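You operate a simulated robot arm through the tools that you are given. There is no shell and no other tool.

The job below is to be done with a simulated robot arm. You get a single attempt, and the scene is never put back.

TASK
When the dock shows FULL, swap its battery with the teal driver's flat one.
Fine: lay the flat one on the table while you wait; dock off at FULL, on again once the flat one is in; press the full one home till the driver's lamp lights; leave the other batteries.

It is judged by the outcome, as a careful person would: the job done as asked, and still so three seconds after it is handed in. It fails if anything else is knocked over, pushed out of place, dropped, spilled or broken.

THE ROBOT
A 6-joint arm with a two-finger gripper, fixed in place. Base frame: the origin is on the floor under the middle of its stand, x ahead of it, y to its left, z up; the work surface is at about z = 88. Units: cm, rad, N and s.
With the tool pointing down near the work surface it reaches from about 14 to 68 cm from the base axis. Its first joint turns from -1.152 to 1.152 rad. Payload 2.45 kg.
The TCP is the grasp point between the finger pads, 3 cm short of the fingertips. In the tool frame z runs along the fingers and y along their closing line. The gripper opens to 10.6 cm; its body begins 7.9 cm behind the TCP.
Orientation is that of the tool frame in the base frame, as [roll, pitch, yaw] about the fixed x, y, z axes, in that order (R = Rz(yaw) Ry(pitch) Rx(roll)). With the fingers straight down and closing along the base's y, the tool's x points along the base's -x, its y along +y and its z along -z.

THE INTERFACE
- The arm moves only by the tool move_arm. Its argument "plan" is a list of rows, each a list of 3 entries, a list of its own where there are three numbers: the turn, a rotation vector about the tool's x, y, z in rad, then the shift along the tool's x, y, z in cm, then the closure, from 0 (fully open) to 1 (shut). In form: [[[rx, ry, rz], [x, y, z], claw], ...]. A call has 1 to 20 rows; each row is the pose to reach, as a shift and turn from the pose commanded when the call began, along the tool's axes at that moment. Rows are played at 5 a second. More than 5 cm and 0.15 rad between two rows, or a gripper value outside its range, and nothing of the call is played. Where a pose cannot be reached the arm comes as near as it can. A force on the tool above 40 N (or 10 N above the force at the start of the call, whichever is more), or a blocked arm, ends the call early, and 0.2 s more pass. Each finger travels about 15.3 cm/s and halts on what it meets, pressing with about 34 N; the grip force reading is that of the motor and also rises with nothing between the fingers. The clock runs only during rows and for 0.2 s after the last one: add rows that repeat a pose to give the fingers time. It gives the time, the measured TCP pose, the force on the tool (base axes), the opening and the grip force at its end, in the units of the frame above (readings bear some noise), with the torque about the TCP (base axes, N m) and any sound that the robot's microphone picked up.
- Cameras (640 x 400 px; columns grow to the right, rows downward): "scene" is fixed at [7.32, 42.51, 141.26]; the picture's right is [-0.62, -0.79, 0.00], its down [-0.37, 0.29, -0.88] and it looks along [0.70, -0.54, -0.47] (base axes); focal length 333 px, centre (320, 200). "wrist" rides on the gripper at [7.6, -0.2, -10.6] in the tool frame; the picture's right is [0.02, 1.00, 0.00], its down [-0.78, 0.02, -0.62] and it looks along [-0.62, 0.01, 0.78] (tool axes); focal length 247 px, centre (320, 200). There is no depth. A picture from a camera that has moved, and an enlarged one, comes with that camera's place and axes in the base frame and with its lens.
- capture(camera): a new picture of that camera. It takes no simulated time.
- zoom(camera, box): a new picture of the part [left, top, right, bottom] of that camera's present view, enlarged. It takes no simulated time.
- job_done(): hands the job in; it is judged then, once.

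Places have to be worked out from the pictures, the camera data and where the tool is seen. Open the gripper and draw the arm clear of the work before you hand the job in, unless the task says otherwise.

The tools are called after "Emit:" as name(argument=value, ...) on one line, values as JSON. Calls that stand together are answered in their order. move_arm: Moves the arm, as the interface text tells. Its arguments: {"type":"object","properties":{"plan":{"type":"array"}},"required":["plan"]} The other tools are called the same way: capture (camera) takes a picture; zoom (camera, box) takes an enlarged picture of a part of a camera's view; job_done () hands the job in.

At the start:

```text
time: 0.0
tool_pos: [42.36, 9.36, 123.08]
orientation: [3.141, 0.003, -3.141]
contact_force: [0.4, -0.9, -0.3]
moment: [0.02, 0.01, 0.02]
gripper_width: 10.59
finger_force: 0.1
```

scene: 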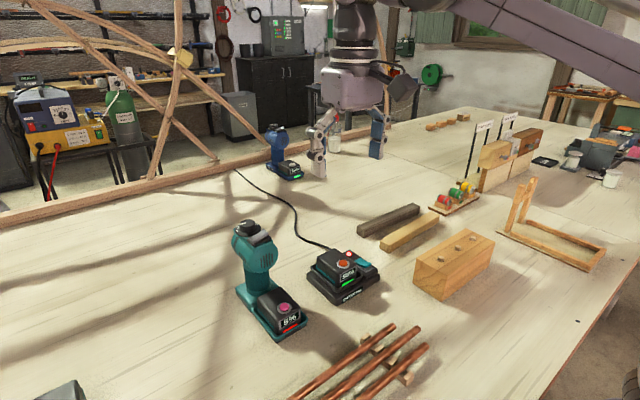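
wrist: 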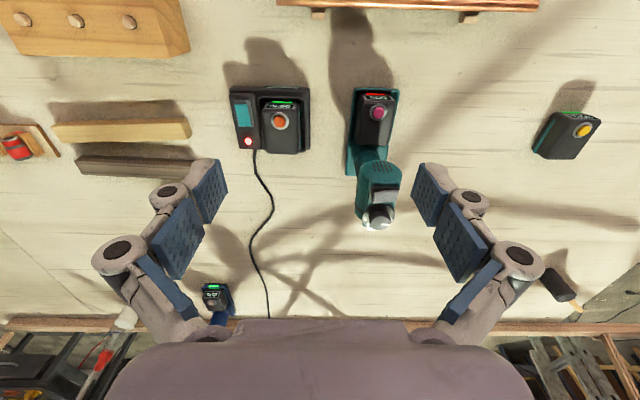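

I see a teal driver with a red-lamp battery (pink button), a dock with an orange-button battery, and a spare battery at the right of the wrist view. I'll zoom in on each to read details.

Emit:
zoom(camera="scene", box=[290, 230, 400, 310])

Emit:
zoom(camera="scene", box=[210, 210, 330, 350])

Emit:
zoom(camera="wrist", box=[200, 50, 440, 240])

Emit:
zoom(camera="wrist", box=[500, 60, 640, 200])

```text
5.00 times, centred on (345, 270) of scene
camera zoom: at [7.32, 42.51, 141.26], right [-0.62, -0.79, 0.0], down [-0.37, 0.29, -0.88], along [0.7, -0.54, -0.47], focal length 1666 px, centre (195, -150)
```

zoom: 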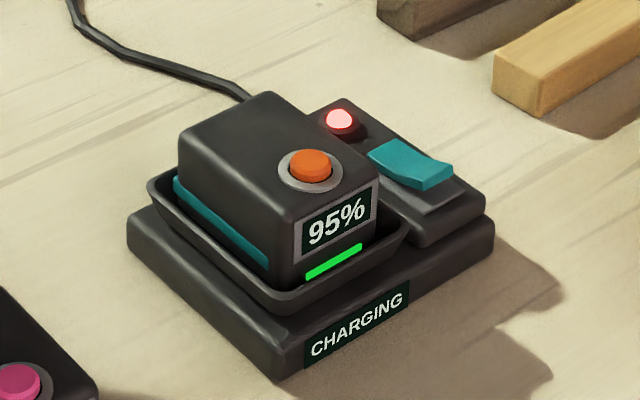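

```text
2.86 times, centred on (270, 280) of scene
camera zoom: at [7.32, 42.51, 141.26], right [-0.62, -0.79, 0.0], down [-0.37, 0.29, -0.88], along [0.7, -0.54, -0.47], focal length 952 px, centre (463, -29)
```

zoom: 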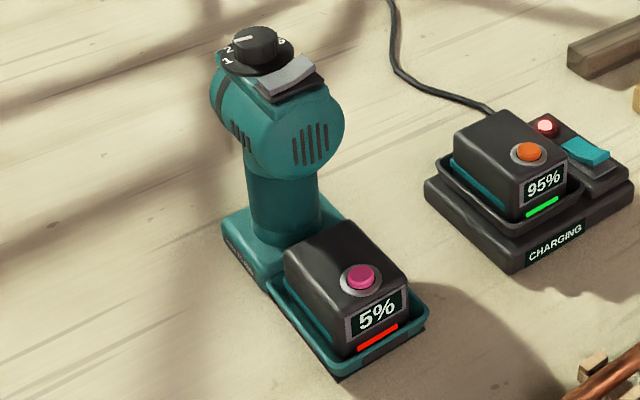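

```text
2.11 times, centred on (320, 145) of wrist
camera zoom: at [34.6, 9.17, 133.67], right [-0.02, 1.0, 0.0], down [0.78, 0.02, 0.62], along [0.62, 0.01, -0.78], focal length 520 px, centre (320, 316)
```

zoom: 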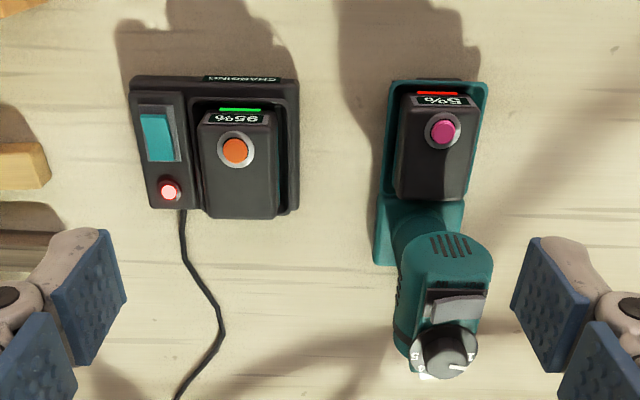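

```text
2.86 times, centred on (570, 130) of wrist
camera zoom: at [34.6, 9.17, 133.67], right [-0.02, 1.0, 0.0], down [0.78, 0.02, 0.62], along [0.62, 0.01, -0.78], focal length 706 px, centre (-394, 400)
```

zoom: 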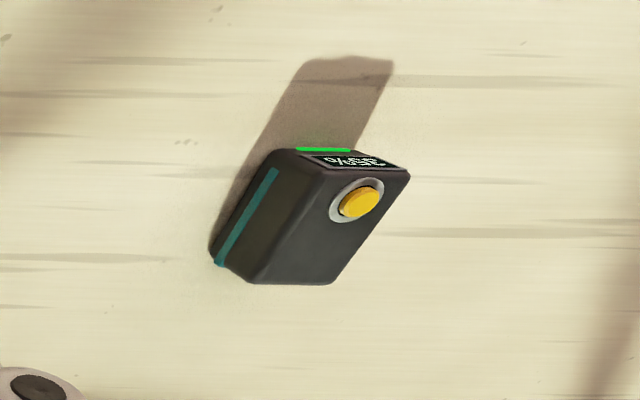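

The dock reads 95% CHARGING (red lamp on, teal rocker), the driver's battery reads 5% and sits at about (48, 19, 93); the driver's head rises behind it to z≈105. I move closer to the driver to see its battery from above with the wrist camera.

Emit:
move_arm(plan=[[[0, 0, 0], [0.6, 2.4, 2.5], 0], [[0, 0, 0], [1.2, 4.8, 5.0], 0], [[0, 0, 0], [1.8, 7.2, 7.5], 0], [[0, 0, 0], [2.4, 9.6, 10], 0]])

Emit:
capture(camera="wrist")

Emit:
capture(camera="scene")

```text
time: 1.0
tool_pos: [39.99, 18.92, 112.69]
orientation: [3.141, 0.002, -3.141]
contact_force: [0.3, 1.0, 0.0]
moment: [0.01, -0.02, -0.03]
gripper_width: 10.59
finger_force: 0.0
```

```text
taken
camera wrist: at [32.18, 18.78, 123.41], right [-0.02, 1.0, 0.0], down [0.78, 0.02, 0.62], along [0.62, 0.01, -0.78], focal length 247 px, centre (320, 200)
```

wrist: 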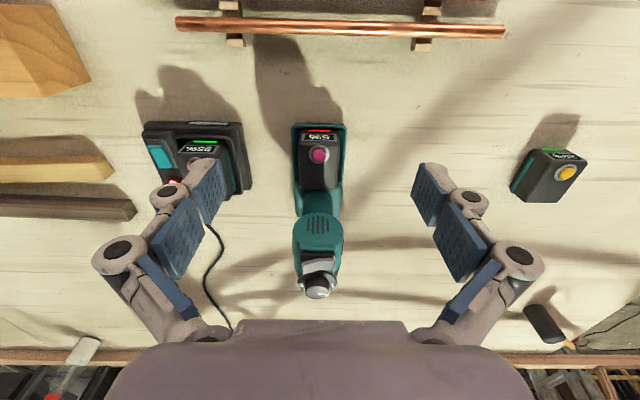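

```text
taken
```

scene: 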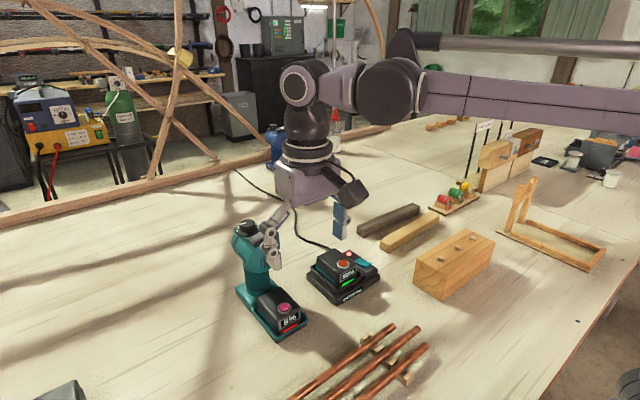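

Closer view obtained; I zoom in on the driver battery and dock in the wrist image to fix the geometry.

Emit:
zoom(camera="wrist", box=[260, 110, 380, 185])

Emit:
zoom(camera="wrist", box=[250, 110, 410, 310])

Emit:
zoom(camera="wrist", box=[130, 110, 260, 210])

```text
5.33 times, centred on (320, 148) of wrist
camera zoom: at [32.18, 18.78, 123.41], right [-0.02, 1.0, 0.0], down [0.78, 0.02, 0.62], along [0.62, 0.01, -0.78], focal length 1317 px, centre (320, 480)
```

zoom: 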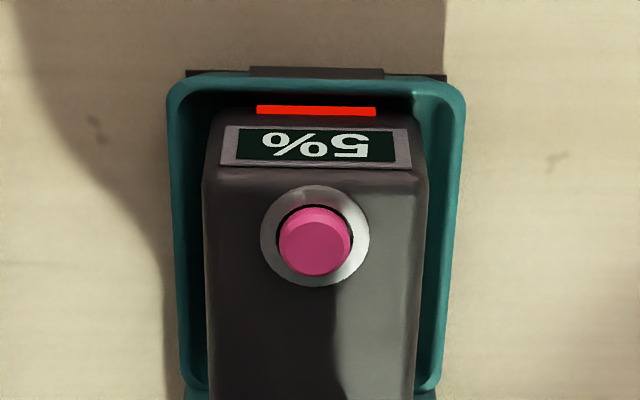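

```text
2.00 times, centred on (330, 210) of wrist
camera zoom: at [32.18, 18.78, 123.41], right [-0.02, 1.0, 0.0], down [0.78, 0.02, 0.62], along [0.62, 0.01, -0.78], focal length 494 px, centre (300, 180)
```

zoom: 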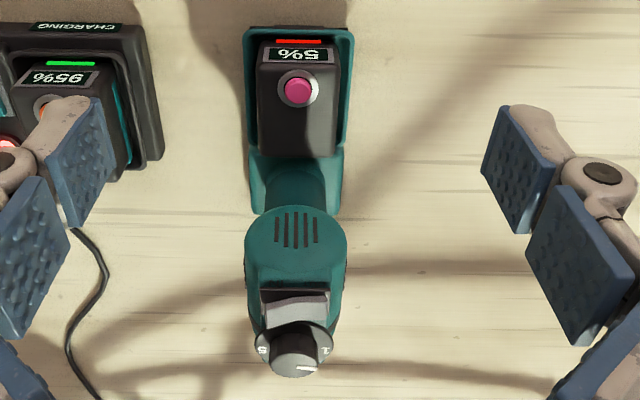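

```text
4.00 times, centred on (195, 160) of wrist
camera zoom: at [32.18, 18.78, 123.41], right [-0.02, 1.0, 0.0], down [0.78, 0.02, 0.62], along [0.62, 0.01, -0.78], focal length 988 px, centre (820, 360)
```

zoom: 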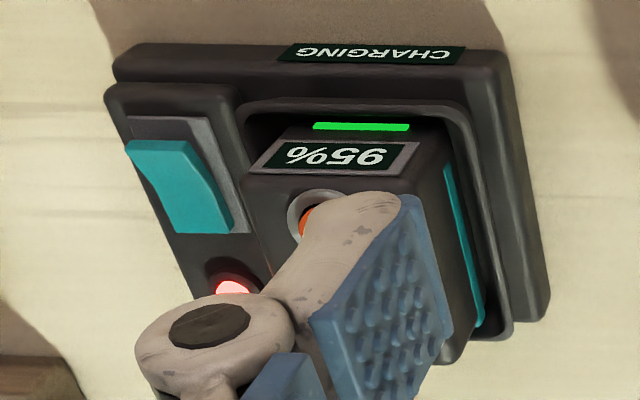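

The driver's battery spans roughly x 46.5–54, is 5.7 wide in y centred on y≈18.85, with its top at z≈92.8; the driver's head face is at x≈55.5. I approach above it with the tool tilted 0.25 rad toward the base so the gripper body clears the head.

Emit:
move_arm(plan=[[[0, -0.06, 0], [-2.4, 0, 1], 0.1], [[0, -0.12, 0], [-4.8, 0, 2], 0.2], [[0, -0.18, 0], [-7.2, -0.03, 4], 0.2], [[0, -0.25, 0], [-9.5, -0.07, 6], 0.2], [[0, -0.25, 0], [-9.5, -0.07, 8.5], 0.2], [[0, -0.25, 0], [-9.5, -0.07, 11], 0.2]])

Emit:
capture(camera="wrist")

Emit:
capture(camera="scene")

```text
time: 2.4
tool_pos: [49.39, 18.91, 102.08]
orientation: [3.141, 0.252, 3.141]
contact_force: [0.5, 0.9, -0.7]
moment: [0.03, 0.0, 0.01]
gripper_width: 8.52
finger_force: 0.0
```

```text
taken
camera wrist: at [39.3, 18.78, 110.51], right [-0.02, 1.0, 0.0], down [0.6, 0.02, 0.8], along [0.8, 0.01, -0.6], focal length 247 px, centre (320, 200)
```

wrist: 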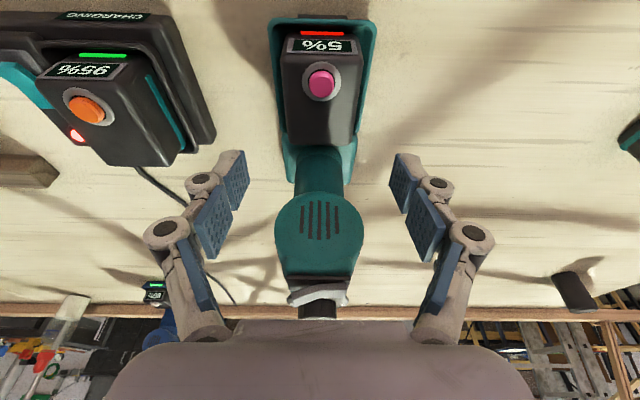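

```text
taken
```

scene: 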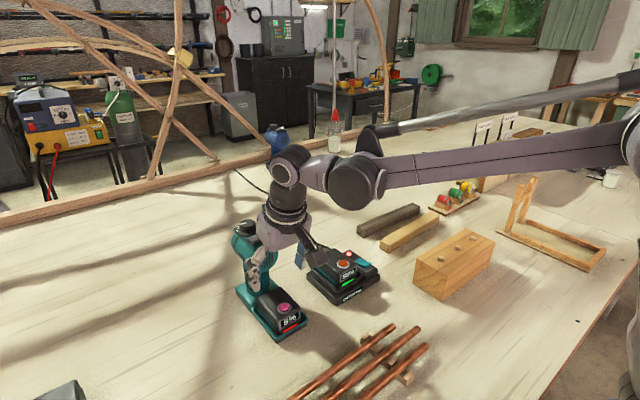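

I zoom on the scene view to check clearance between the gripper body and the driver's head.

Emit:
zoom(camera="scene", box=[200, 180, 400, 350])

Emit:
zoom(camera="wrist", box=[240, 0, 400, 170])

```text
2.35 times, centred on (300, 265) of scene
camera zoom: at [7.32, 42.51, 141.26], right [-0.62, -0.79, 0.0], down [-0.37, 0.29, -0.88], along [0.7, -0.54, -0.47], focal length 784 px, centre (367, 47)
```

zoom: 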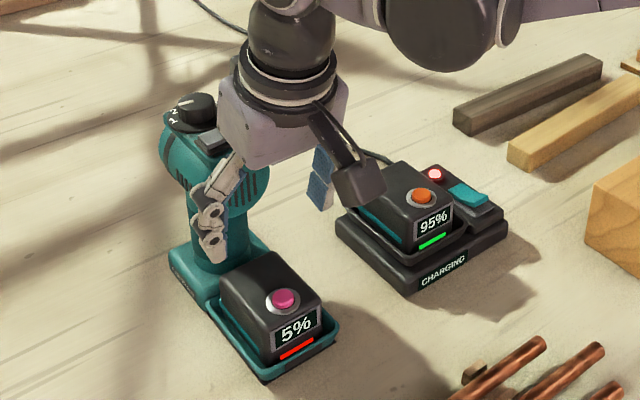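

```text
2.35 times, centred on (320, 85) of wrist
camera zoom: at [39.3, 18.78, 110.51], right [-0.02, 1.0, 0.0], down [0.6, 0.02, 0.8], along [0.8, 0.01, -0.6], focal length 581 px, centre (320, 471)
```

zoom: 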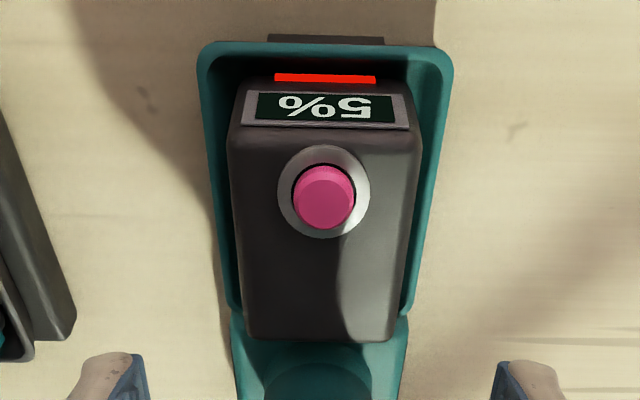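

The body should clear the head; the battery measures x 46.6–54.3, y≈18.95, tray lip z≈89.3. I descend vertically (keeping the tilt) to about z=95.2 and look again.

Emit:
move_arm(plan=[[[0, 0, 0], [0.41, 0.05, 1.68], 0.2], [[0, 0, 0], [0.81, 0.05, 3.35], 0.2], [[0, 0, 0], [1.22, 0.05, 5.03], 0.2], [[0, 0, 0], [1.62, 0.05, 6.7], 0.2]])

Emit:
capture(camera="wrist")

Emit:
zoom(camera="scene", box=[200, 180, 400, 350])

```text
time: 3.4
tool_pos: [49.63, 18.91, 95.18]
orientation: [-3.141, 0.251, -3.14]
contact_force: [-0.3, 0.0, 0.5]
moment: [0.0, 0.0, 0.03]
gripper_width: 8.46
finger_force: 0.1
```

```text
taken
camera wrist: at [39.51, 18.76, 103.68], right [-0.02, 1.0, 0.0], down [0.6, 0.02, 0.8], along [0.8, 0.01, -0.6], focal length 247 px, centre (320, 200)
```

wrist: 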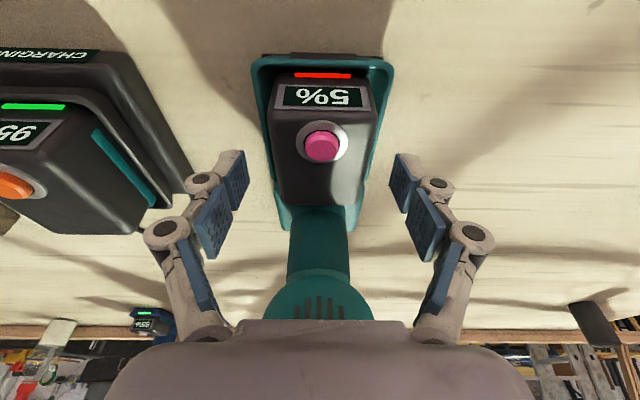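

```text
2.35 times, centred on (300, 265) of scene
camera zoom: at [7.32, 42.51, 141.26], right [-0.62, -0.79, 0.0], down [-0.37, 0.29, -0.88], along [0.7, -0.54, -0.47], focal length 784 px, centre (367, 47)
```

zoom: 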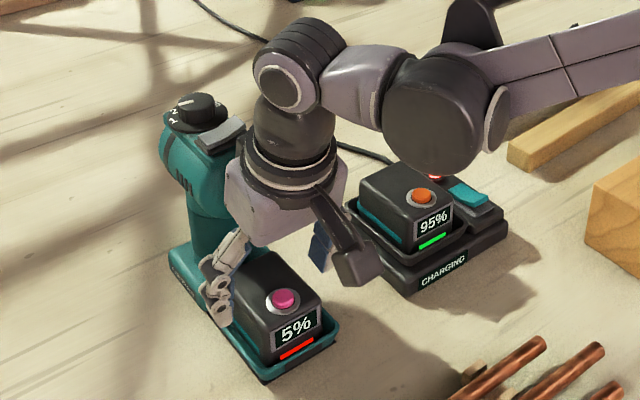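

No contact, gripper centred on the battery and body clear of the head. I go down the last 2 cm and close on the battery's sides.

Emit:
move_arm(plan=[[[0, 0, 0], [0.25, 0.03, 0.97], 0.2], [[0, 0, 0], [0.49, 0.03, 1.9], 0.2], [[0, 0, 0], [0.49, 0.03, 1.9], 0.4], [[0, 0, 0], [0.49, 0.03, 1.9], 0.6], [[0, 0, 0], [0.49, 0.03, 1.9], 0.6]])

Emit:
capture(camera="wrist")

Emit:
zoom(camera="scene", box=[200, 180, 400, 350])

```text
time: 4.6
tool_pos: [49.57, 19.07, 93.15]
orientation: [3.14, 0.251, 3.141]
contact_force: [-0.9, -0.5, 1.6]
moment: [-0.05, 0.02, -0.02]
gripper_width: 5.75
finger_force: 34.3
```

```text
taken
camera wrist: at [39.45, 18.82, 101.66], right [-0.02, 1.0, 0.0], down [0.6, 0.02, 0.8], along [0.8, 0.01, -0.6], focal length 247 px, centre (320, 200)
```

wrist: 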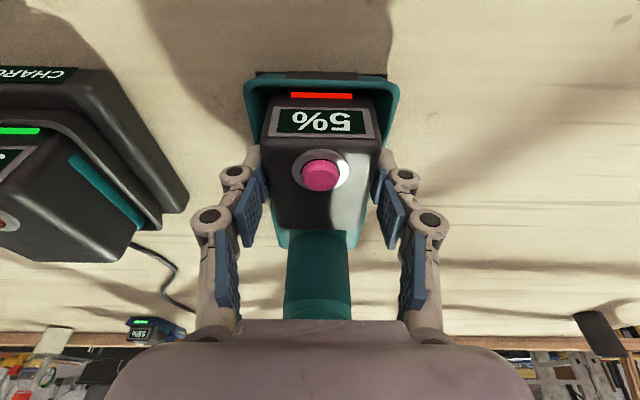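

```text
2.35 times, centred on (300, 265) of scene
camera zoom: at [7.32, 42.5, 141.26], right [-0.62, -0.79, 0.0], down [-0.37, 0.29, -0.88], along [0.7, -0.54, -0.47], focal length 784 px, centre (367, 47)
```

zoom: 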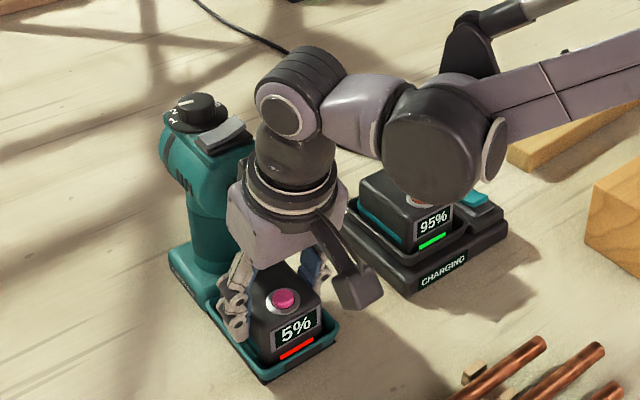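

The battery is gripped (5.75 cm, 34 N). I lift gently by about 1 cm and watch whether it slides out without the driver.

Emit:
move_arm(plan=[[[0, 0, 0], [-0.05, 0, -0.19], 0.6], [[0, 0, 0], [-0.1, 0, -0.39], 0.6], [[0, 0, 0], [-0.15, 0, -0.58], 0.6], [[0, 0, 0], [-0.2, 0, -0.78], 0.6], [[0, 0, 0], [-0.25, 0, -0.97], 0.6]])

Emit:
capture(camera="wrist")

Emit:
zoom(camera="scene", box=[200, 180, 400, 350])

```text
time: 5.8
tool_pos: [49.51, 18.91, 94.11]
orientation: [-3.14, 0.249, -3.14]
contact_force: [0.5, 0.0, -11.2]
moment: [0.0, 0.66, -0.06]
gripper_width: 5.73
finger_force: 34.4
```

```text
taken
camera wrist: at [39.44, 18.77, 102.64], right [-0.02, 1.0, 0.0], down [0.6, 0.02, 0.8], along [0.8, 0.01, -0.6], focal length 247 px, centre (320, 200)
```

wrist: 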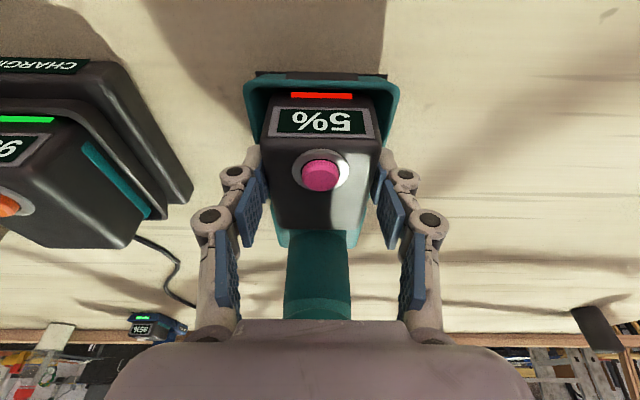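

```text
2.35 times, centred on (300, 265) of scene
camera zoom: at [7.34, 42.51, 141.26], right [-0.62, -0.79, 0.0], down [-0.37, 0.29, -0.88], along [0.7, -0.54, -0.47], focal length 784 px, centre (367, 47)
```

zoom: 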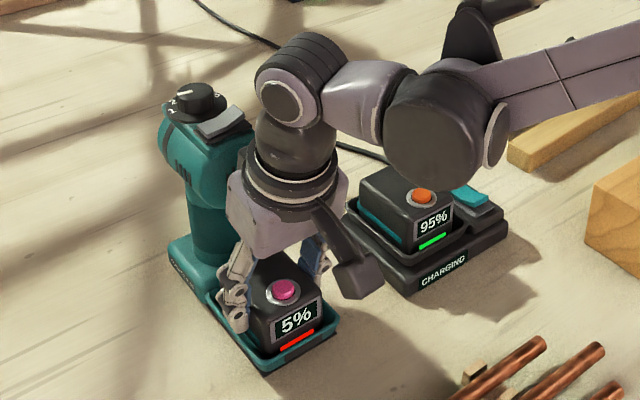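

The whole driver came up with the battery (11 N), so it is latched — the button on the battery is evidently the release. I set it straight back down and release my grip.

Emit:
move_arm(plan=[[[0, 0, 0], [0.05, 0, 0.19], 0.6], [[0, 0, 0], [0.1, 0, 0.39], 0.6], [[0, 0, 0], [0.15, 0, 0.58], 0.6], [[0, 0, 0], [0.2, 0, 0.76], 0.6], [[0, 0, 0], [0.22, 0, 0.86], 0.6], [[0, 0, 0], [0.24, 0, 0.93], 0.6], [[0, 0, 0], [0.25, 0, 0.98], 0.6], [[0, 0, 0], [0.25, 0, 0.98], 0.6]])

Emit:
capture(camera="wrist")

Emit:
zoom(camera="scene", box=[200, 180, 400, 350])

```text
time: 7.6
tool_pos: [49.42, 18.93, 93.0]
orientation: [3.14, 0.254, 3.141]
contact_force: [-1.0, 1.3, 23.2]
moment: [0.01, -0.17, 0.02]
gripper_width: 5.75
finger_force: 34.1
```

```text
taken
camera wrist: at [39.36, 18.75, 101.57], right [-0.02, 1.0, 0.0], down [0.6, 0.02, 0.8], along [0.8, 0.01, -0.6], focal length 247 px, centre (320, 200)
```

wrist: 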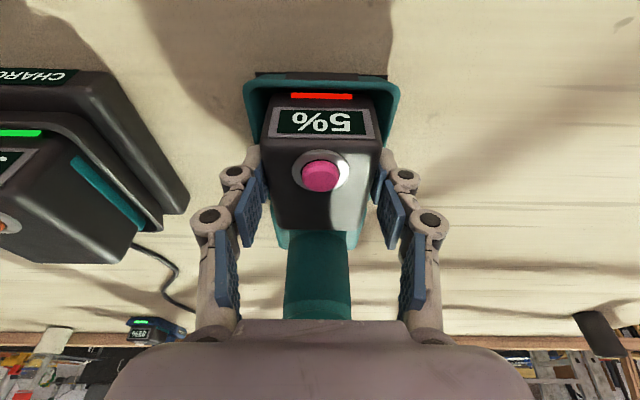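

```text
2.35 times, centred on (300, 265) of scene
camera zoom: at [7.28, 42.49, 141.27], right [-0.62, -0.79, 0.0], down [-0.37, 0.29, -0.88], along [0.7, -0.54, -0.47], focal length 784 px, centre (367, 47)
```

zoom: 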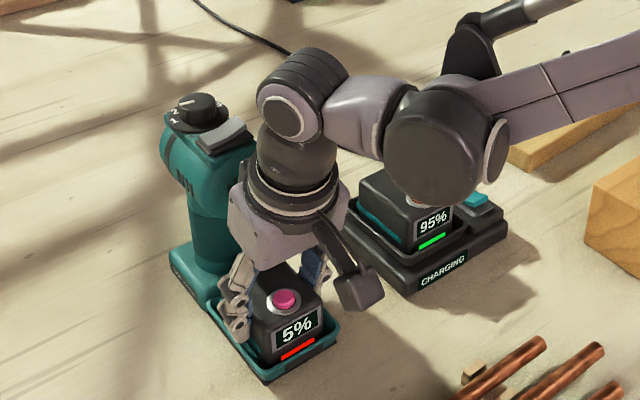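

The driver is back down on the table in place. I open the fingers and rise straight up clear of the battery, then close the fingers to use the tips as a pusher for the release button.

Emit:
move_arm(plan=[[[0, 0, 0], [-0.03, 0, -0.1], 0.6], [[0, 0, 0], [-0.03, 0, -0.1], 0.3], [[0, 0, 0], [-0.03, 0, -0.1], 0.2], [[0, 0, 0], [-0.5, 0, -1.94], 0.2], [[0, 0, 0], [-1.12, 0, -4.36], 0.2], [[0, 0, 0], [-1.75, 0, -6.78], 0.2], [[0, 0.1, 0], [-1.75, 0, -6.78], 0.6], [[0, 0.2, 0], [-1.75, 0, -6.78], 1], [[0, 0.25, 0], [-1.75, 0, -6.78], 1]])

Emit:
capture(camera="wrist")

Emit:
zoom(camera="scene", box=[200, 180, 400, 350])

```text
time: 9.6
tool_pos: [49.55, 19.03, 100.09]
orientation: [-3.141, 0.0, -3.139]
contact_force: [-0.6, -0.5, 0.0]
moment: [0.02, 0.01, -0.01]
gripper_width: 0.0
finger_force: 28.1
```

```text
taken
camera wrist: at [41.86, 18.81, 110.78], right [-0.02, 1.0, 0.0], down [0.78, 0.02, 0.62], along [0.62, 0.01, -0.78], focal length 247 px, centre (320, 200)
```

wrist: 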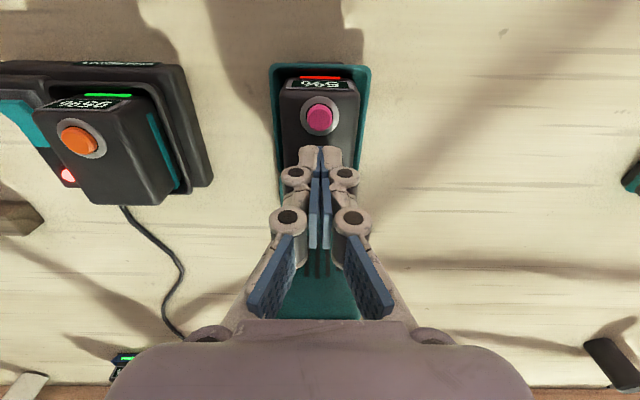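

```text
2.35 times, centred on (300, 265) of scene
camera zoom: at [7.32, 42.51, 141.26], right [-0.62, -0.79, 0.0], down [-0.37, 0.29, -0.88], along [0.7, -0.54, -0.47], focal length 784 px, centre (367, 47)
```

zoom: 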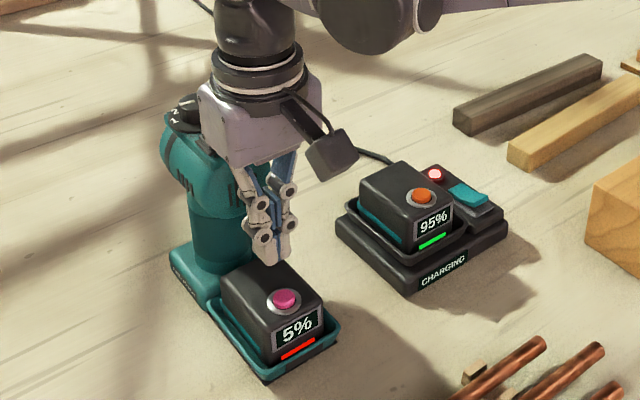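

Closed fingertips are about 1.7 × 2.7 cm, and the button sits at about (48.3, 18.9, 93.3). I shift over it and press down slowly, watching force and sound.

Emit:
move_arm(plan=[[[0, 0, 0], [0.64, -0.07, 0], 1], [[0, 0, 0], [1.28, -0.13, 0.8], 1], [[0, 0, 0], [1.28, -0.13, 2.0], 1], [[0, 0, 0], [1.28, -0.13, 3.0], 1], [[0, 0, 0], [1.28, -0.13, 3.4], 1], [[0, 0, 0], [1.28, -0.13, 3.6], 1], [[0, 0, 0], [1.28, -0.13, 3.7], 1], [[0, 0, 0], [1.28, -0.13, 3.8], 1], [[0, 0, 0], [1.28, -0.13, 3.9], 1]])

Emit:
capture(camera="wrist")

Emit:
zoom(camera="scene", box=[220, 220, 360, 350])

```text
time: 11.6
tool_pos: [48.22, 18.86, 96.17]
orientation: [3.14, 0.002, 3.141]
contact_force: [-1.1, 0.8, 2.7]
moment: [0.02, 0.04, -0.01]
gripper_width: 0.58
finger_force: 28.7
heard: click
```

```text
taken
camera wrist: at [40.53, 18.66, 106.83], right [-0.02, 1.0, 0.0], down [0.78, 0.02, 0.62], along [0.62, 0.01, -0.78], focal length 247 px, centre (320, 200)
```

wrist: 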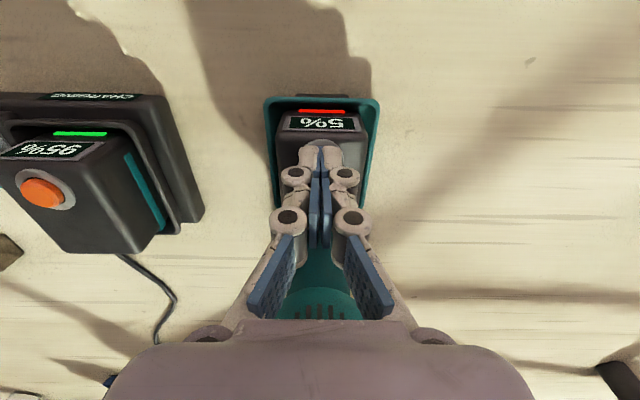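

```text
3.08 times, centred on (290, 285) of scene
camera zoom: at [7.32, 42.51, 141.26], right [-0.62, -0.79, 0.0], down [-0.37, 0.29, -0.88], along [0.7, -0.54, -0.47], focal length 1026 px, centre (412, -62)
```

zoom: 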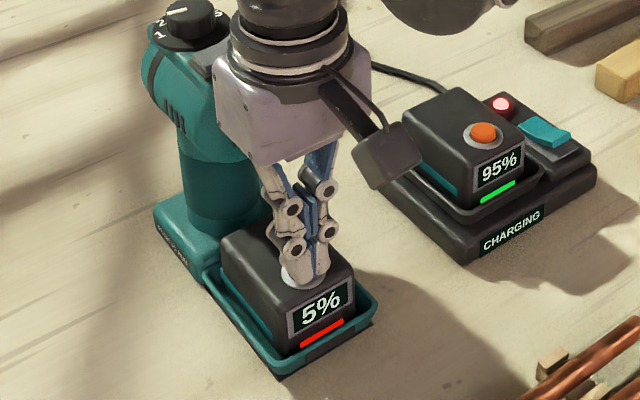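

A click was heard at light force – the latch should be released. I lift off, and look at whether the battery stands higher now.

Emit:
move_arm(plan=[[[0, 0, 0], [0, 0, -0.5], 1], [[0, 0, 0], [0, 0, -2], 1], [[0, 0, 0], [0, 0, -4], 1], [[0, -0.1, 0], [-0.4, 0, -4.5], 0.6], [[0, -0.2, 0], [-0.8, 0, -5], 0.2], [[0, -0.25, 0], [-1.2, 0, -5], 0.2]])

Emit:
capture(camera="wrist")

Emit:
zoom(camera="scene", box=[220, 220, 360, 350])

```text
time: 13.0
tool_pos: [49.46, 18.78, 101.21]
orientation: [-3.141, 0.254, -3.141]
contact_force: [-0.4, -0.1, 0.0]
moment: [0.02, 0.0, -0.02]
gripper_width: 8.46
finger_force: 0.0
```

```text
taken
camera wrist: at [39.33, 18.67, 109.67], right [-0.02, 1.0, 0.0], down [0.6, 0.02, 0.8], along [0.8, 0.01, -0.6], focal length 247 px, centre (320, 200)
```

wrist: 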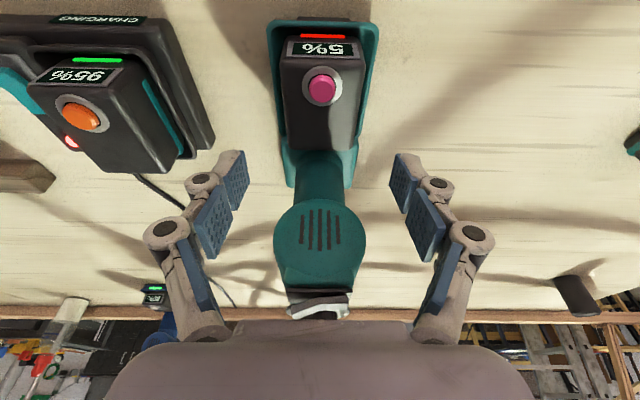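

```text
3.08 times, centred on (290, 285) of scene
camera zoom: at [7.32, 42.51, 141.26], right [-0.62, -0.79, 0.0], down [-0.37, 0.29, -0.88], along [0.7, -0.54, -0.47], focal length 1026 px, centre (412, -62)
```

zoom: 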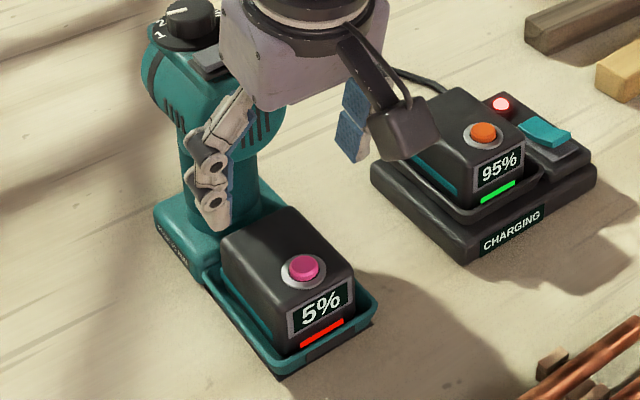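

The button popped back and the battery seems at the same height. I go down again, grip it, and try a small lift.

Emit:
move_arm(plan=[[[0, 0, 0], [0.5, 0.15, 2.05], 0.2], [[0, 0, 0], [1.0, 0.15, 4.1], 0.2], [[0, 0, 0], [1.5, 0.15, 6.14], 0.2], [[0, 0, 0], [1.91, 0.15, 7.8], 0.2], [[0, 0, 0], [1.91, 0.15, 7.8], 0.4], [[0, 0, 0], [1.91, 0.15, 7.8], 0.6], [[0, 0, 0], [1.91, 0.15, 7.8], 0.6], [[0, 0, 0], [1.86, 0.15, 7.61], 0.6], [[0, 0, 0], [1.81, 0.15, 7.42], 0.6], [[0, 0, 0], [1.76, 0.15, 7.22], 0.6]])

Emit:
zoom(camera="scene", box=[220, 220, 360, 350])

Emit:
capture(camera="wrist")

```text
time: 15.2
tool_pos: [49.54, 19.01, 93.9]
orientation: [3.141, 0.252, -3.14]
contact_force: [-0.2, -0.1, -3.3]
moment: [-0.03, 0.05, 0.01]
gripper_width: 5.73
finger_force: 33.9
```

```text
3.08 times, centred on (290, 285) of scene
camera zoom: at [7.33, 42.51, 141.26], right [-0.62, -0.79, 0.0], down [-0.37, 0.29, -0.88], along [0.7, -0.54, -0.47], focal length 1026 px, centre (412, -62)
```

zoom: 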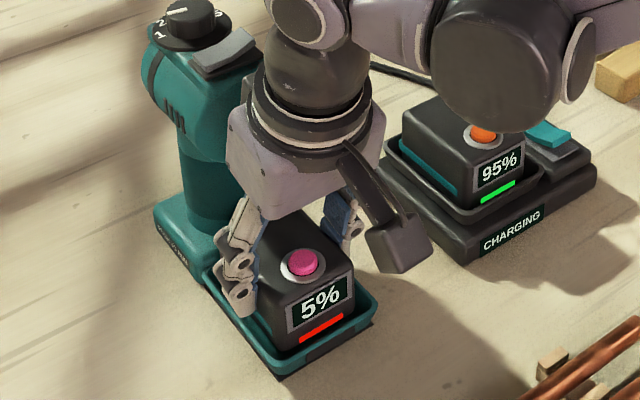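

```text
taken
camera wrist: at [39.49, 18.87, 102.31], right [-0.02, 1.0, 0.0], down [0.6, 0.02, 0.8], along [0.8, 0.01, -0.6], focal length 247 px, centre (320, 200)
```

wrist: 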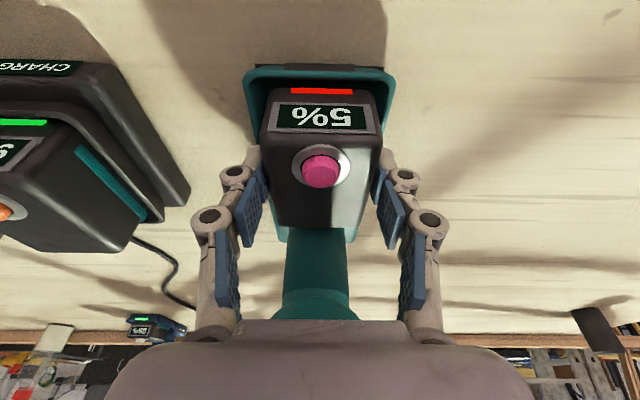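

Now only the battery rises (3.3 N) and the driver stays put. I lift it clear and carry it to open table at about (46, 35).

Emit:
move_arm(plan=[[[0, 0, 0], [-0.25, 0, -0.97], 0.6], [[0, 0, 0], [-0.62, 0, -2.42], 0.6], [[0, 0, 0], [-1.12, 0, -4.36], 0.6], [[0, 0, 0], [-1.62, 0, -6.3], 0.6], [[0, 0, 0], [-2.12, 0, -8.24], 0.6], [[0, 0, 0], [-2.49, 0, -9.68], 0.6], [[0, 0, 0], [-2.1, 1.75, -9.78], 0.6], [[0, 0, 0], [-1.72, 4.0, -9.88], 0.6], [[0, 0, 0], [-0.94, 7.5, -10.08], 0.6], [[0, 0, 0], [-0.07, 11.5, -10.3], 0.6], [[0, 0, 0], [0.6, 14.5, -10.45], 0.6], [[0, 0, 0], [0.9, 16, -10.55], 0.6]])

Emit:
capture(camera="scene")

Emit:
capture(camera="wrist")

Emit:
zoom(camera="scene", box=[150, 200, 400, 350])

```text
time: 17.8
tool_pos: [45.9, 34.99, 103.72]
orientation: [-3.142, 0.251, 3.138]
contact_force: [-0.6, -0.7, -4.1]
moment: [0.01, 0.05, 0.03]
gripper_width: 5.74
finger_force: 34.1
```

```text
taken
```

scene: 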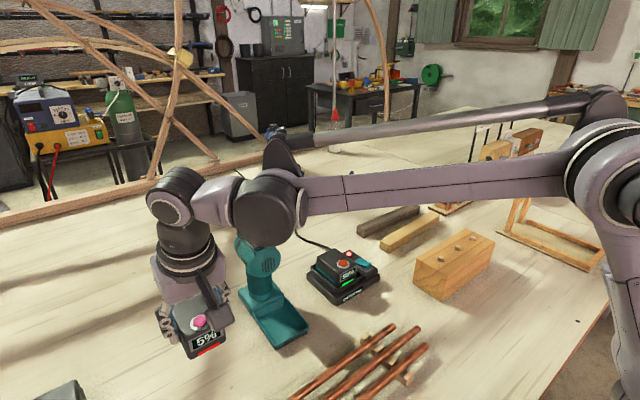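

```text
taken
camera wrist: at [35.86, 34.87, 112.17], right [-0.02, 1.0, 0.0], down [0.6, 0.02, 0.8], along [0.8, 0.01, -0.6], focal length 247 px, centre (320, 200)
```

wrist: 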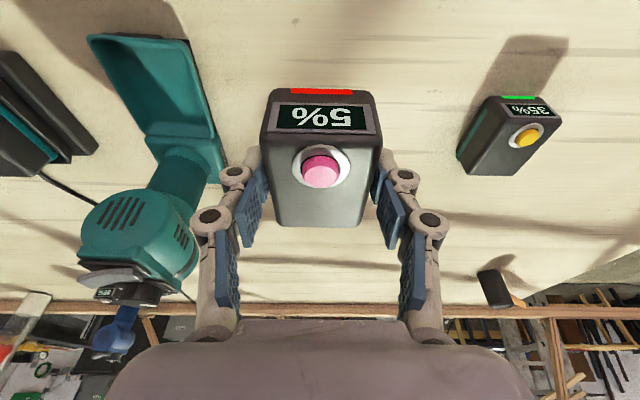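

```text
2.56 times, centred on (275, 275) of scene
camera zoom: at [7.33, 42.51, 141.26], right [-0.62, -0.79, 0.0], down [-0.37, 0.29, -0.88], along [0.7, -0.54, -0.47], focal length 853 px, centre (435, 8)
```

zoom: 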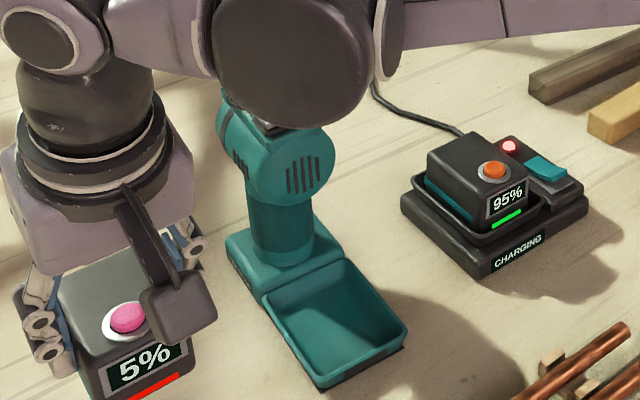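

The flat battery is out, hanging level, and the tray is empty; the dock still shows 95%. I lower it toward the table at (46, 35).

Emit:
move_arm(plan=[[[0, 0, 0], [0.5, 0, 1.94], 0.6], [[0, 0, 0], [1.12, 0, 4.36], 0.6], [[0, 0, 0], [1.74, 0, 6.78], 0.6], [[0, 0, 0], [2.24, 0, 8.72], 0.6], [[0, 0, 0], [2.49, 0, 9.68], 0.6], [[0, 0, 0], [2.57, 0, 9.97], 0.6], [[0, 0, 0], [2.62, 0, 10.17], 0.6]])

Emit:
zoom(camera="scene", box=[120, 240, 320, 390])

```text
time: 19.4
tool_pos: [45.96, 35.05, 93.31]
orientation: [3.141, 0.251, 3.141]
contact_force: [-1.1, 0.3, -3.8]
moment: [0.02, 0.02, -0.03]
gripper_width: 5.74
finger_force: 34.2
```

```text
2.67 times, centred on (220, 315) of scene
camera zoom: at [7.33, 42.51, 141.26], right [-0.62, -0.79, 0.0], down [-0.37, 0.29, -0.88], along [0.7, -0.54, -0.47], focal length 889 px, centre (587, -107)
```

zoom: 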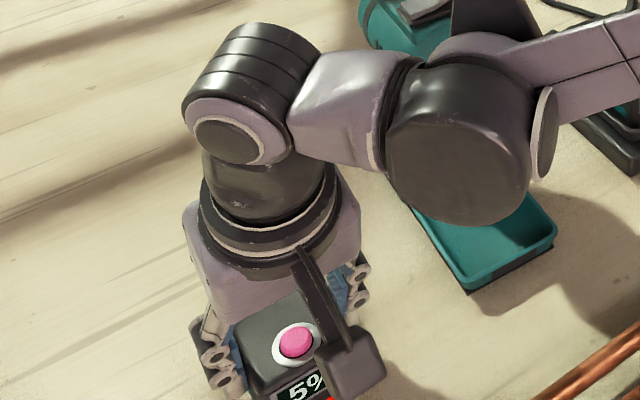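

Still hanging free at TCP z=93.3. I continue in 1 mm steps to find the table.

Emit:
move_arm(plan=[[[0, 0, 0], [0.025, 0, 0.097], 0.6], [[0, 0, 0], [0.05, 0, 0.194], 0.6], [[0, 0, 0], [0.075, 0, 0.29], 0.6], [[0, 0, 0], [0.1, 0, 0.387], 0.6], [[0, 0, 0], [0.125, 0, 0.484], 0.6], [[0, 0, 0], [0.15, 0, 0.58], 0.6]])

```text
time: 20.8
tool_pos: [46.02, 35.01, 92.59]
orientation: [3.141, 0.251, 3.142]
contact_force: [-0.1, -0.3, -1.7]
moment: [-0.06, -0.04, 0.02]
gripper_width: 5.76
finger_force: 34.0
```

Weight is starting to be relieved (-1.7 N). A few more fine steps.

Emit:
move_arm(plan=[[[0, 0, 0], [0.0125, 0, 0.048], 0.6], [[0, 0, 0], [0.025, 0, 0.097], 0.6], [[0, 0, 0], [0.0375, 0, 0.145], 0.6], [[0, 0, 0], [0.0375, 0, 0.145], 0.6]])

Emit:
capture(camera="wrist")

```text
time: 21.8
tool_pos: [46.05, 35.01, 92.54]
orientation: [3.139, 0.253, 3.141]
contact_force: [-1.5, -1.5, 23.6]
moment: [-0.02, -0.18, -0.01]
gripper_width: 5.77
finger_force: 34.3
```

```text
taken
camera wrist: at [35.94, 34.84, 101.02], right [-0.02, 1.0, 0.0], down [0.6, 0.02, 0.8], along [0.8, 0.01, -0.6], focal length 247 px, centre (320, 200)
```

wrist: 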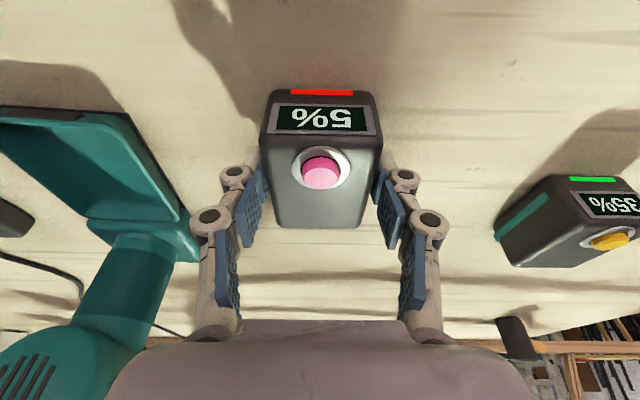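

The battery is on the table (23 N contact at TCP z=92.55). I back off, open, and rise clear.

Emit:
move_arm(plan=[[[0, 0, 0], [-0.03, 0, -0.12], 0.6], [[0, 0, 0], [-0.03, 0, -0.12], 0.35], [[0, 0, 0], [-0.03, 0, -0.12], 0.15], [[0, 0, 0], [-0.28, 0, -1.07], 0.15], [[0, 0, 0], [-0.9, 0, -3.5], 0.15], [[0, 0, 0], [-1.65, 0, -6.4], 0.15], [[0, 0, 0], [-2.65, 0, -10.3], 0.15]])

Emit:
capture(camera="wrist")

Emit:
capture(camera="scene")

Emit:
zoom(camera="scene", box=[290, 220, 400, 310])

```text
time: 23.4
tool_pos: [46.07, 35.28, 103.7]
orientation: [-3.141, 0.25, -3.14]
contact_force: [-0.8, 0.2, 1.3]
moment: [-0.05, 0.0, 0.01]
gripper_width: 9.0
finger_force: 0.0
```

```text
taken
camera wrist: at [36.0, 35.07, 112.18], right [-0.02, 1.0, 0.0], down [0.6, 0.02, 0.8], along [0.8, 0.01, -0.6], focal length 247 px, centre (320, 200)
```

wrist: 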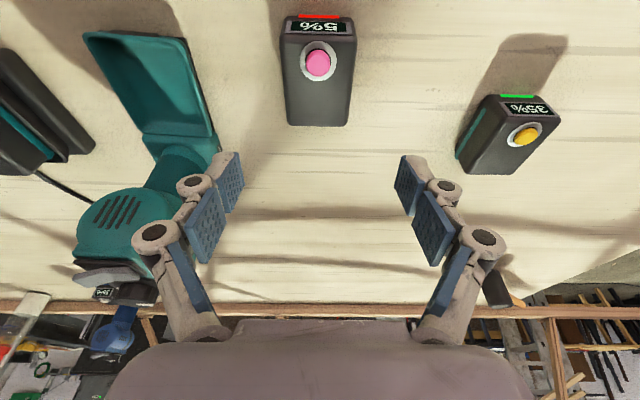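

```text
taken
```

scene: 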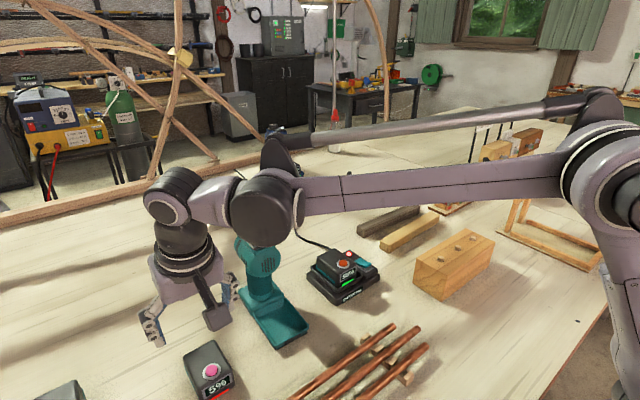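

```text
4.44 times, centred on (345, 265) of scene
camera zoom: at [7.32, 42.51, 141.26], right [-0.62, -0.79, 0.0], down [-0.37, 0.29, -0.88], along [0.7, -0.54, -0.47], focal length 1481 px, centre (209, -89)
```

zoom: 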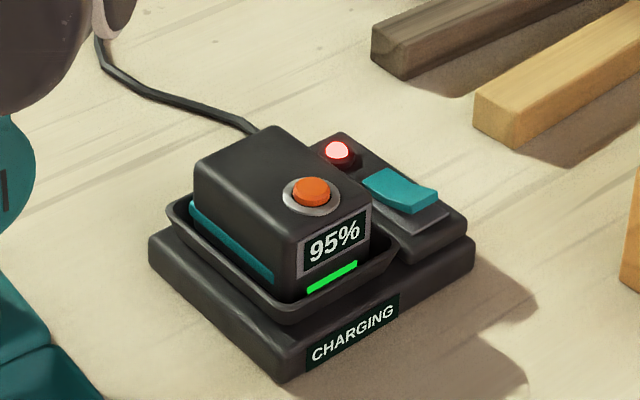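

The flat battery stands on the table at about (46.5, 35); the dock still shows 95% CHARGING. I move over in front of the dock, with the tool vertical, to view the rocker closely.

Emit:
move_arm(plan=[[[0, 0, 0], [-0.3, 0, -2.3], 0.15], [[0, 0.02, 0], [0, -2.5, -4.0], 0.15], [[0, 0.05, 0], [0.5, -6, -5.0], 0.15], [[0, 0.08, 0], [1.0, -10, -5.35], 0.15], [[0, 0.11, 0], [1.4, -14, -5.35], 0.15], [[0, 0.14, 0], [1.8, -18, -5.35], 0.15], [[0, 0.17, 0], [2.1, -22, -5.35], 0.15], [[0, 0.2, 0], [2.4, -26, -5.35], 0.15], [[0, 0.23, 0], [2.6, -30, -5.35], 0.15], [[0, 0.25, 0], [2.75, -33.5, -5.35], 0.15], [[0, 0.25, 0], [2.75, -36.3, -5.35], 0.15]])

Emit:
capture(camera="wrist")

Emit:
zoom(camera="wrist", box=[250, 90, 410, 190])

Emit:
capture(camera="scene")

```text
time: 25.8
tool_pos: [42.03, -1.25, 107.93]
orientation: [3.14, 0.001, -3.141]
contact_force: [-0.8, 0.1, 0.2]
moment: [0.03, 0.0, -0.02]
gripper_width: 9.0
finger_force: 0.0
```

```text
taken
camera wrist: at [34.33, -1.39, 118.59], right [-0.02, 1.0, 0.0], down [0.78, 0.02, 0.62], along [0.62, 0.01, -0.78], focal length 247 px, centre (320, 200)
```

wrist: 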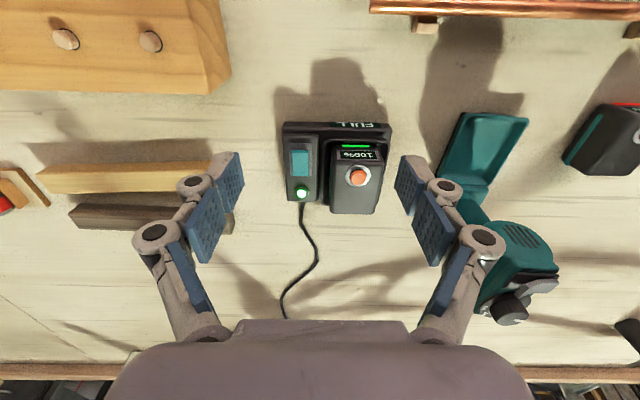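

```text
4.00 times, centred on (330, 140) of wrist
camera zoom: at [34.33, -1.39, 118.59], right [-0.02, 1.0, 0.0], down [0.78, 0.02, 0.62], along [0.62, 0.01, -0.78], focal length 988 px, centre (280, 440)
```

zoom: 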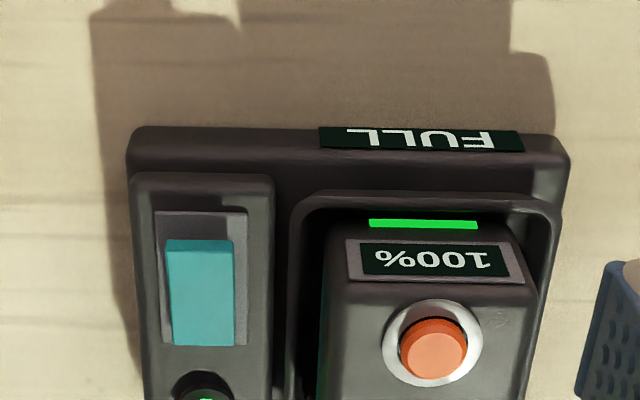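

```text
taken
```

scene: 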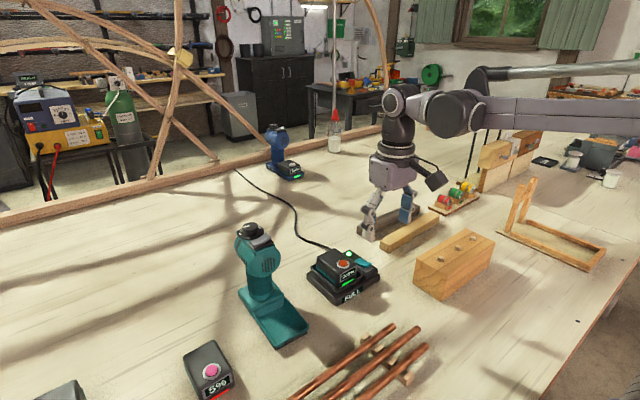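

The dock now shows FULL / 100% and its lamp is green. I zoom in on the rocker to see which end is up.

Emit:
zoom(camera="wrist", box=[275, 130, 339, 210])

Emit:
zoom(camera="scene", box=[320, 240, 390, 284])

```text
5.00 times, centred on (307, 170) of wrist
camera zoom: at [34.33, -1.39, 118.59], right [-0.02, 1.0, 0.0], down [0.78, 0.02, 0.62], along [0.62, 0.01, -0.78], focal length 1235 px, centre (385, 350)
```

zoom: 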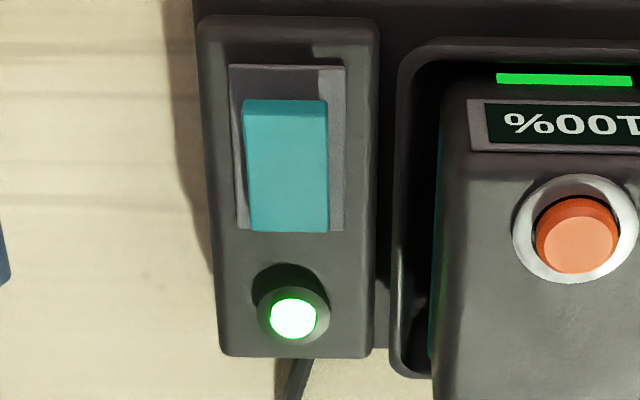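

```text
9.09 times, centred on (355, 262) of scene
camera zoom: at [7.32, 42.51, 141.26], right [-0.62, -0.79, 0.0], down [-0.37, 0.29, -0.88], along [0.7, -0.54, -0.47], focal length 3030 px, centre (2, -364)
```

zoom: 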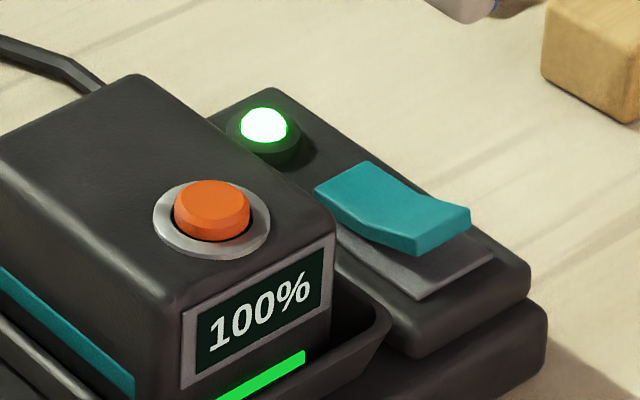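

The rocker's near (base-side) end is raised, so "on" is the far end down; to switch off I press the near end at about (48, -3.5, 92.9). I close the fingers, move above it, and descend to just above.

Emit:
move_arm(plan=[[[0, 0, 0], [-2, -0.75, 1], 0.5], [[0, 0, 0], [-4, -1.5, 3], 1], [[0, 0, 0], [-5.97, -2.25, 5.5], 1], [[0, 0, 0], [-5.97, -2.25, 8], 1], [[0, 0, 0], [-5.97, -2.25, 10.2], 1], [[0, 0, 0], [-5.97, -2.25, 10.2], 1]])

Emit:
capture(camera="wrist")

Emit:
zoom(camera="scene", box=[310, 220, 410, 300])

```text
time: 27.2
tool_pos: [47.96, -3.52, 97.35]
orientation: [-3.141, 0.001, -3.141]
contact_force: [-0.1, -0.4, 0.0]
moment: [-0.02, -0.04, -0.01]
gripper_width: 0.0
finger_force: 28.4
```

```text
taken
camera wrist: at [40.34, -3.68, 108.02], right [-0.02, 1.0, 0.0], down [0.78, 0.02, 0.62], along [0.62, 0.01, -0.78], focal length 247 px, centre (320, 200)
```

wrist: 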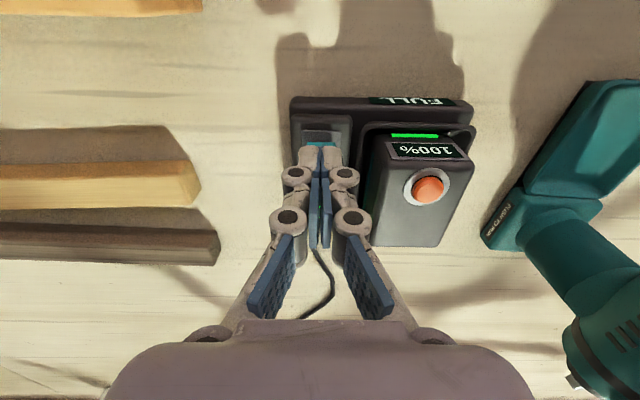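

```text
5.00 times, centred on (360, 260) of scene
camera zoom: at [7.32, 42.51, 141.26], right [-0.62, -0.79, 0.0], down [-0.37, 0.29, -0.88], along [0.7, -0.54, -0.47], focal length 1666 px, centre (120, -100)
```

zoom: 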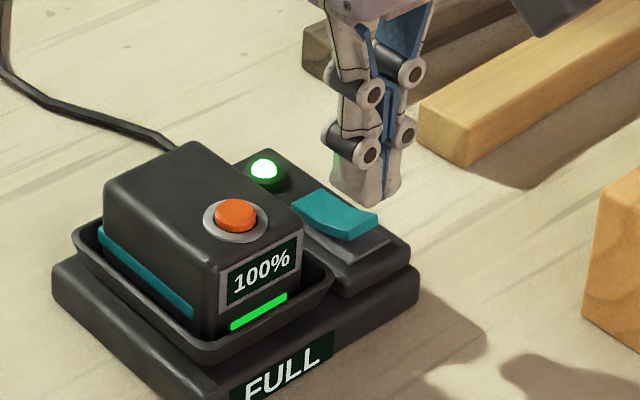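

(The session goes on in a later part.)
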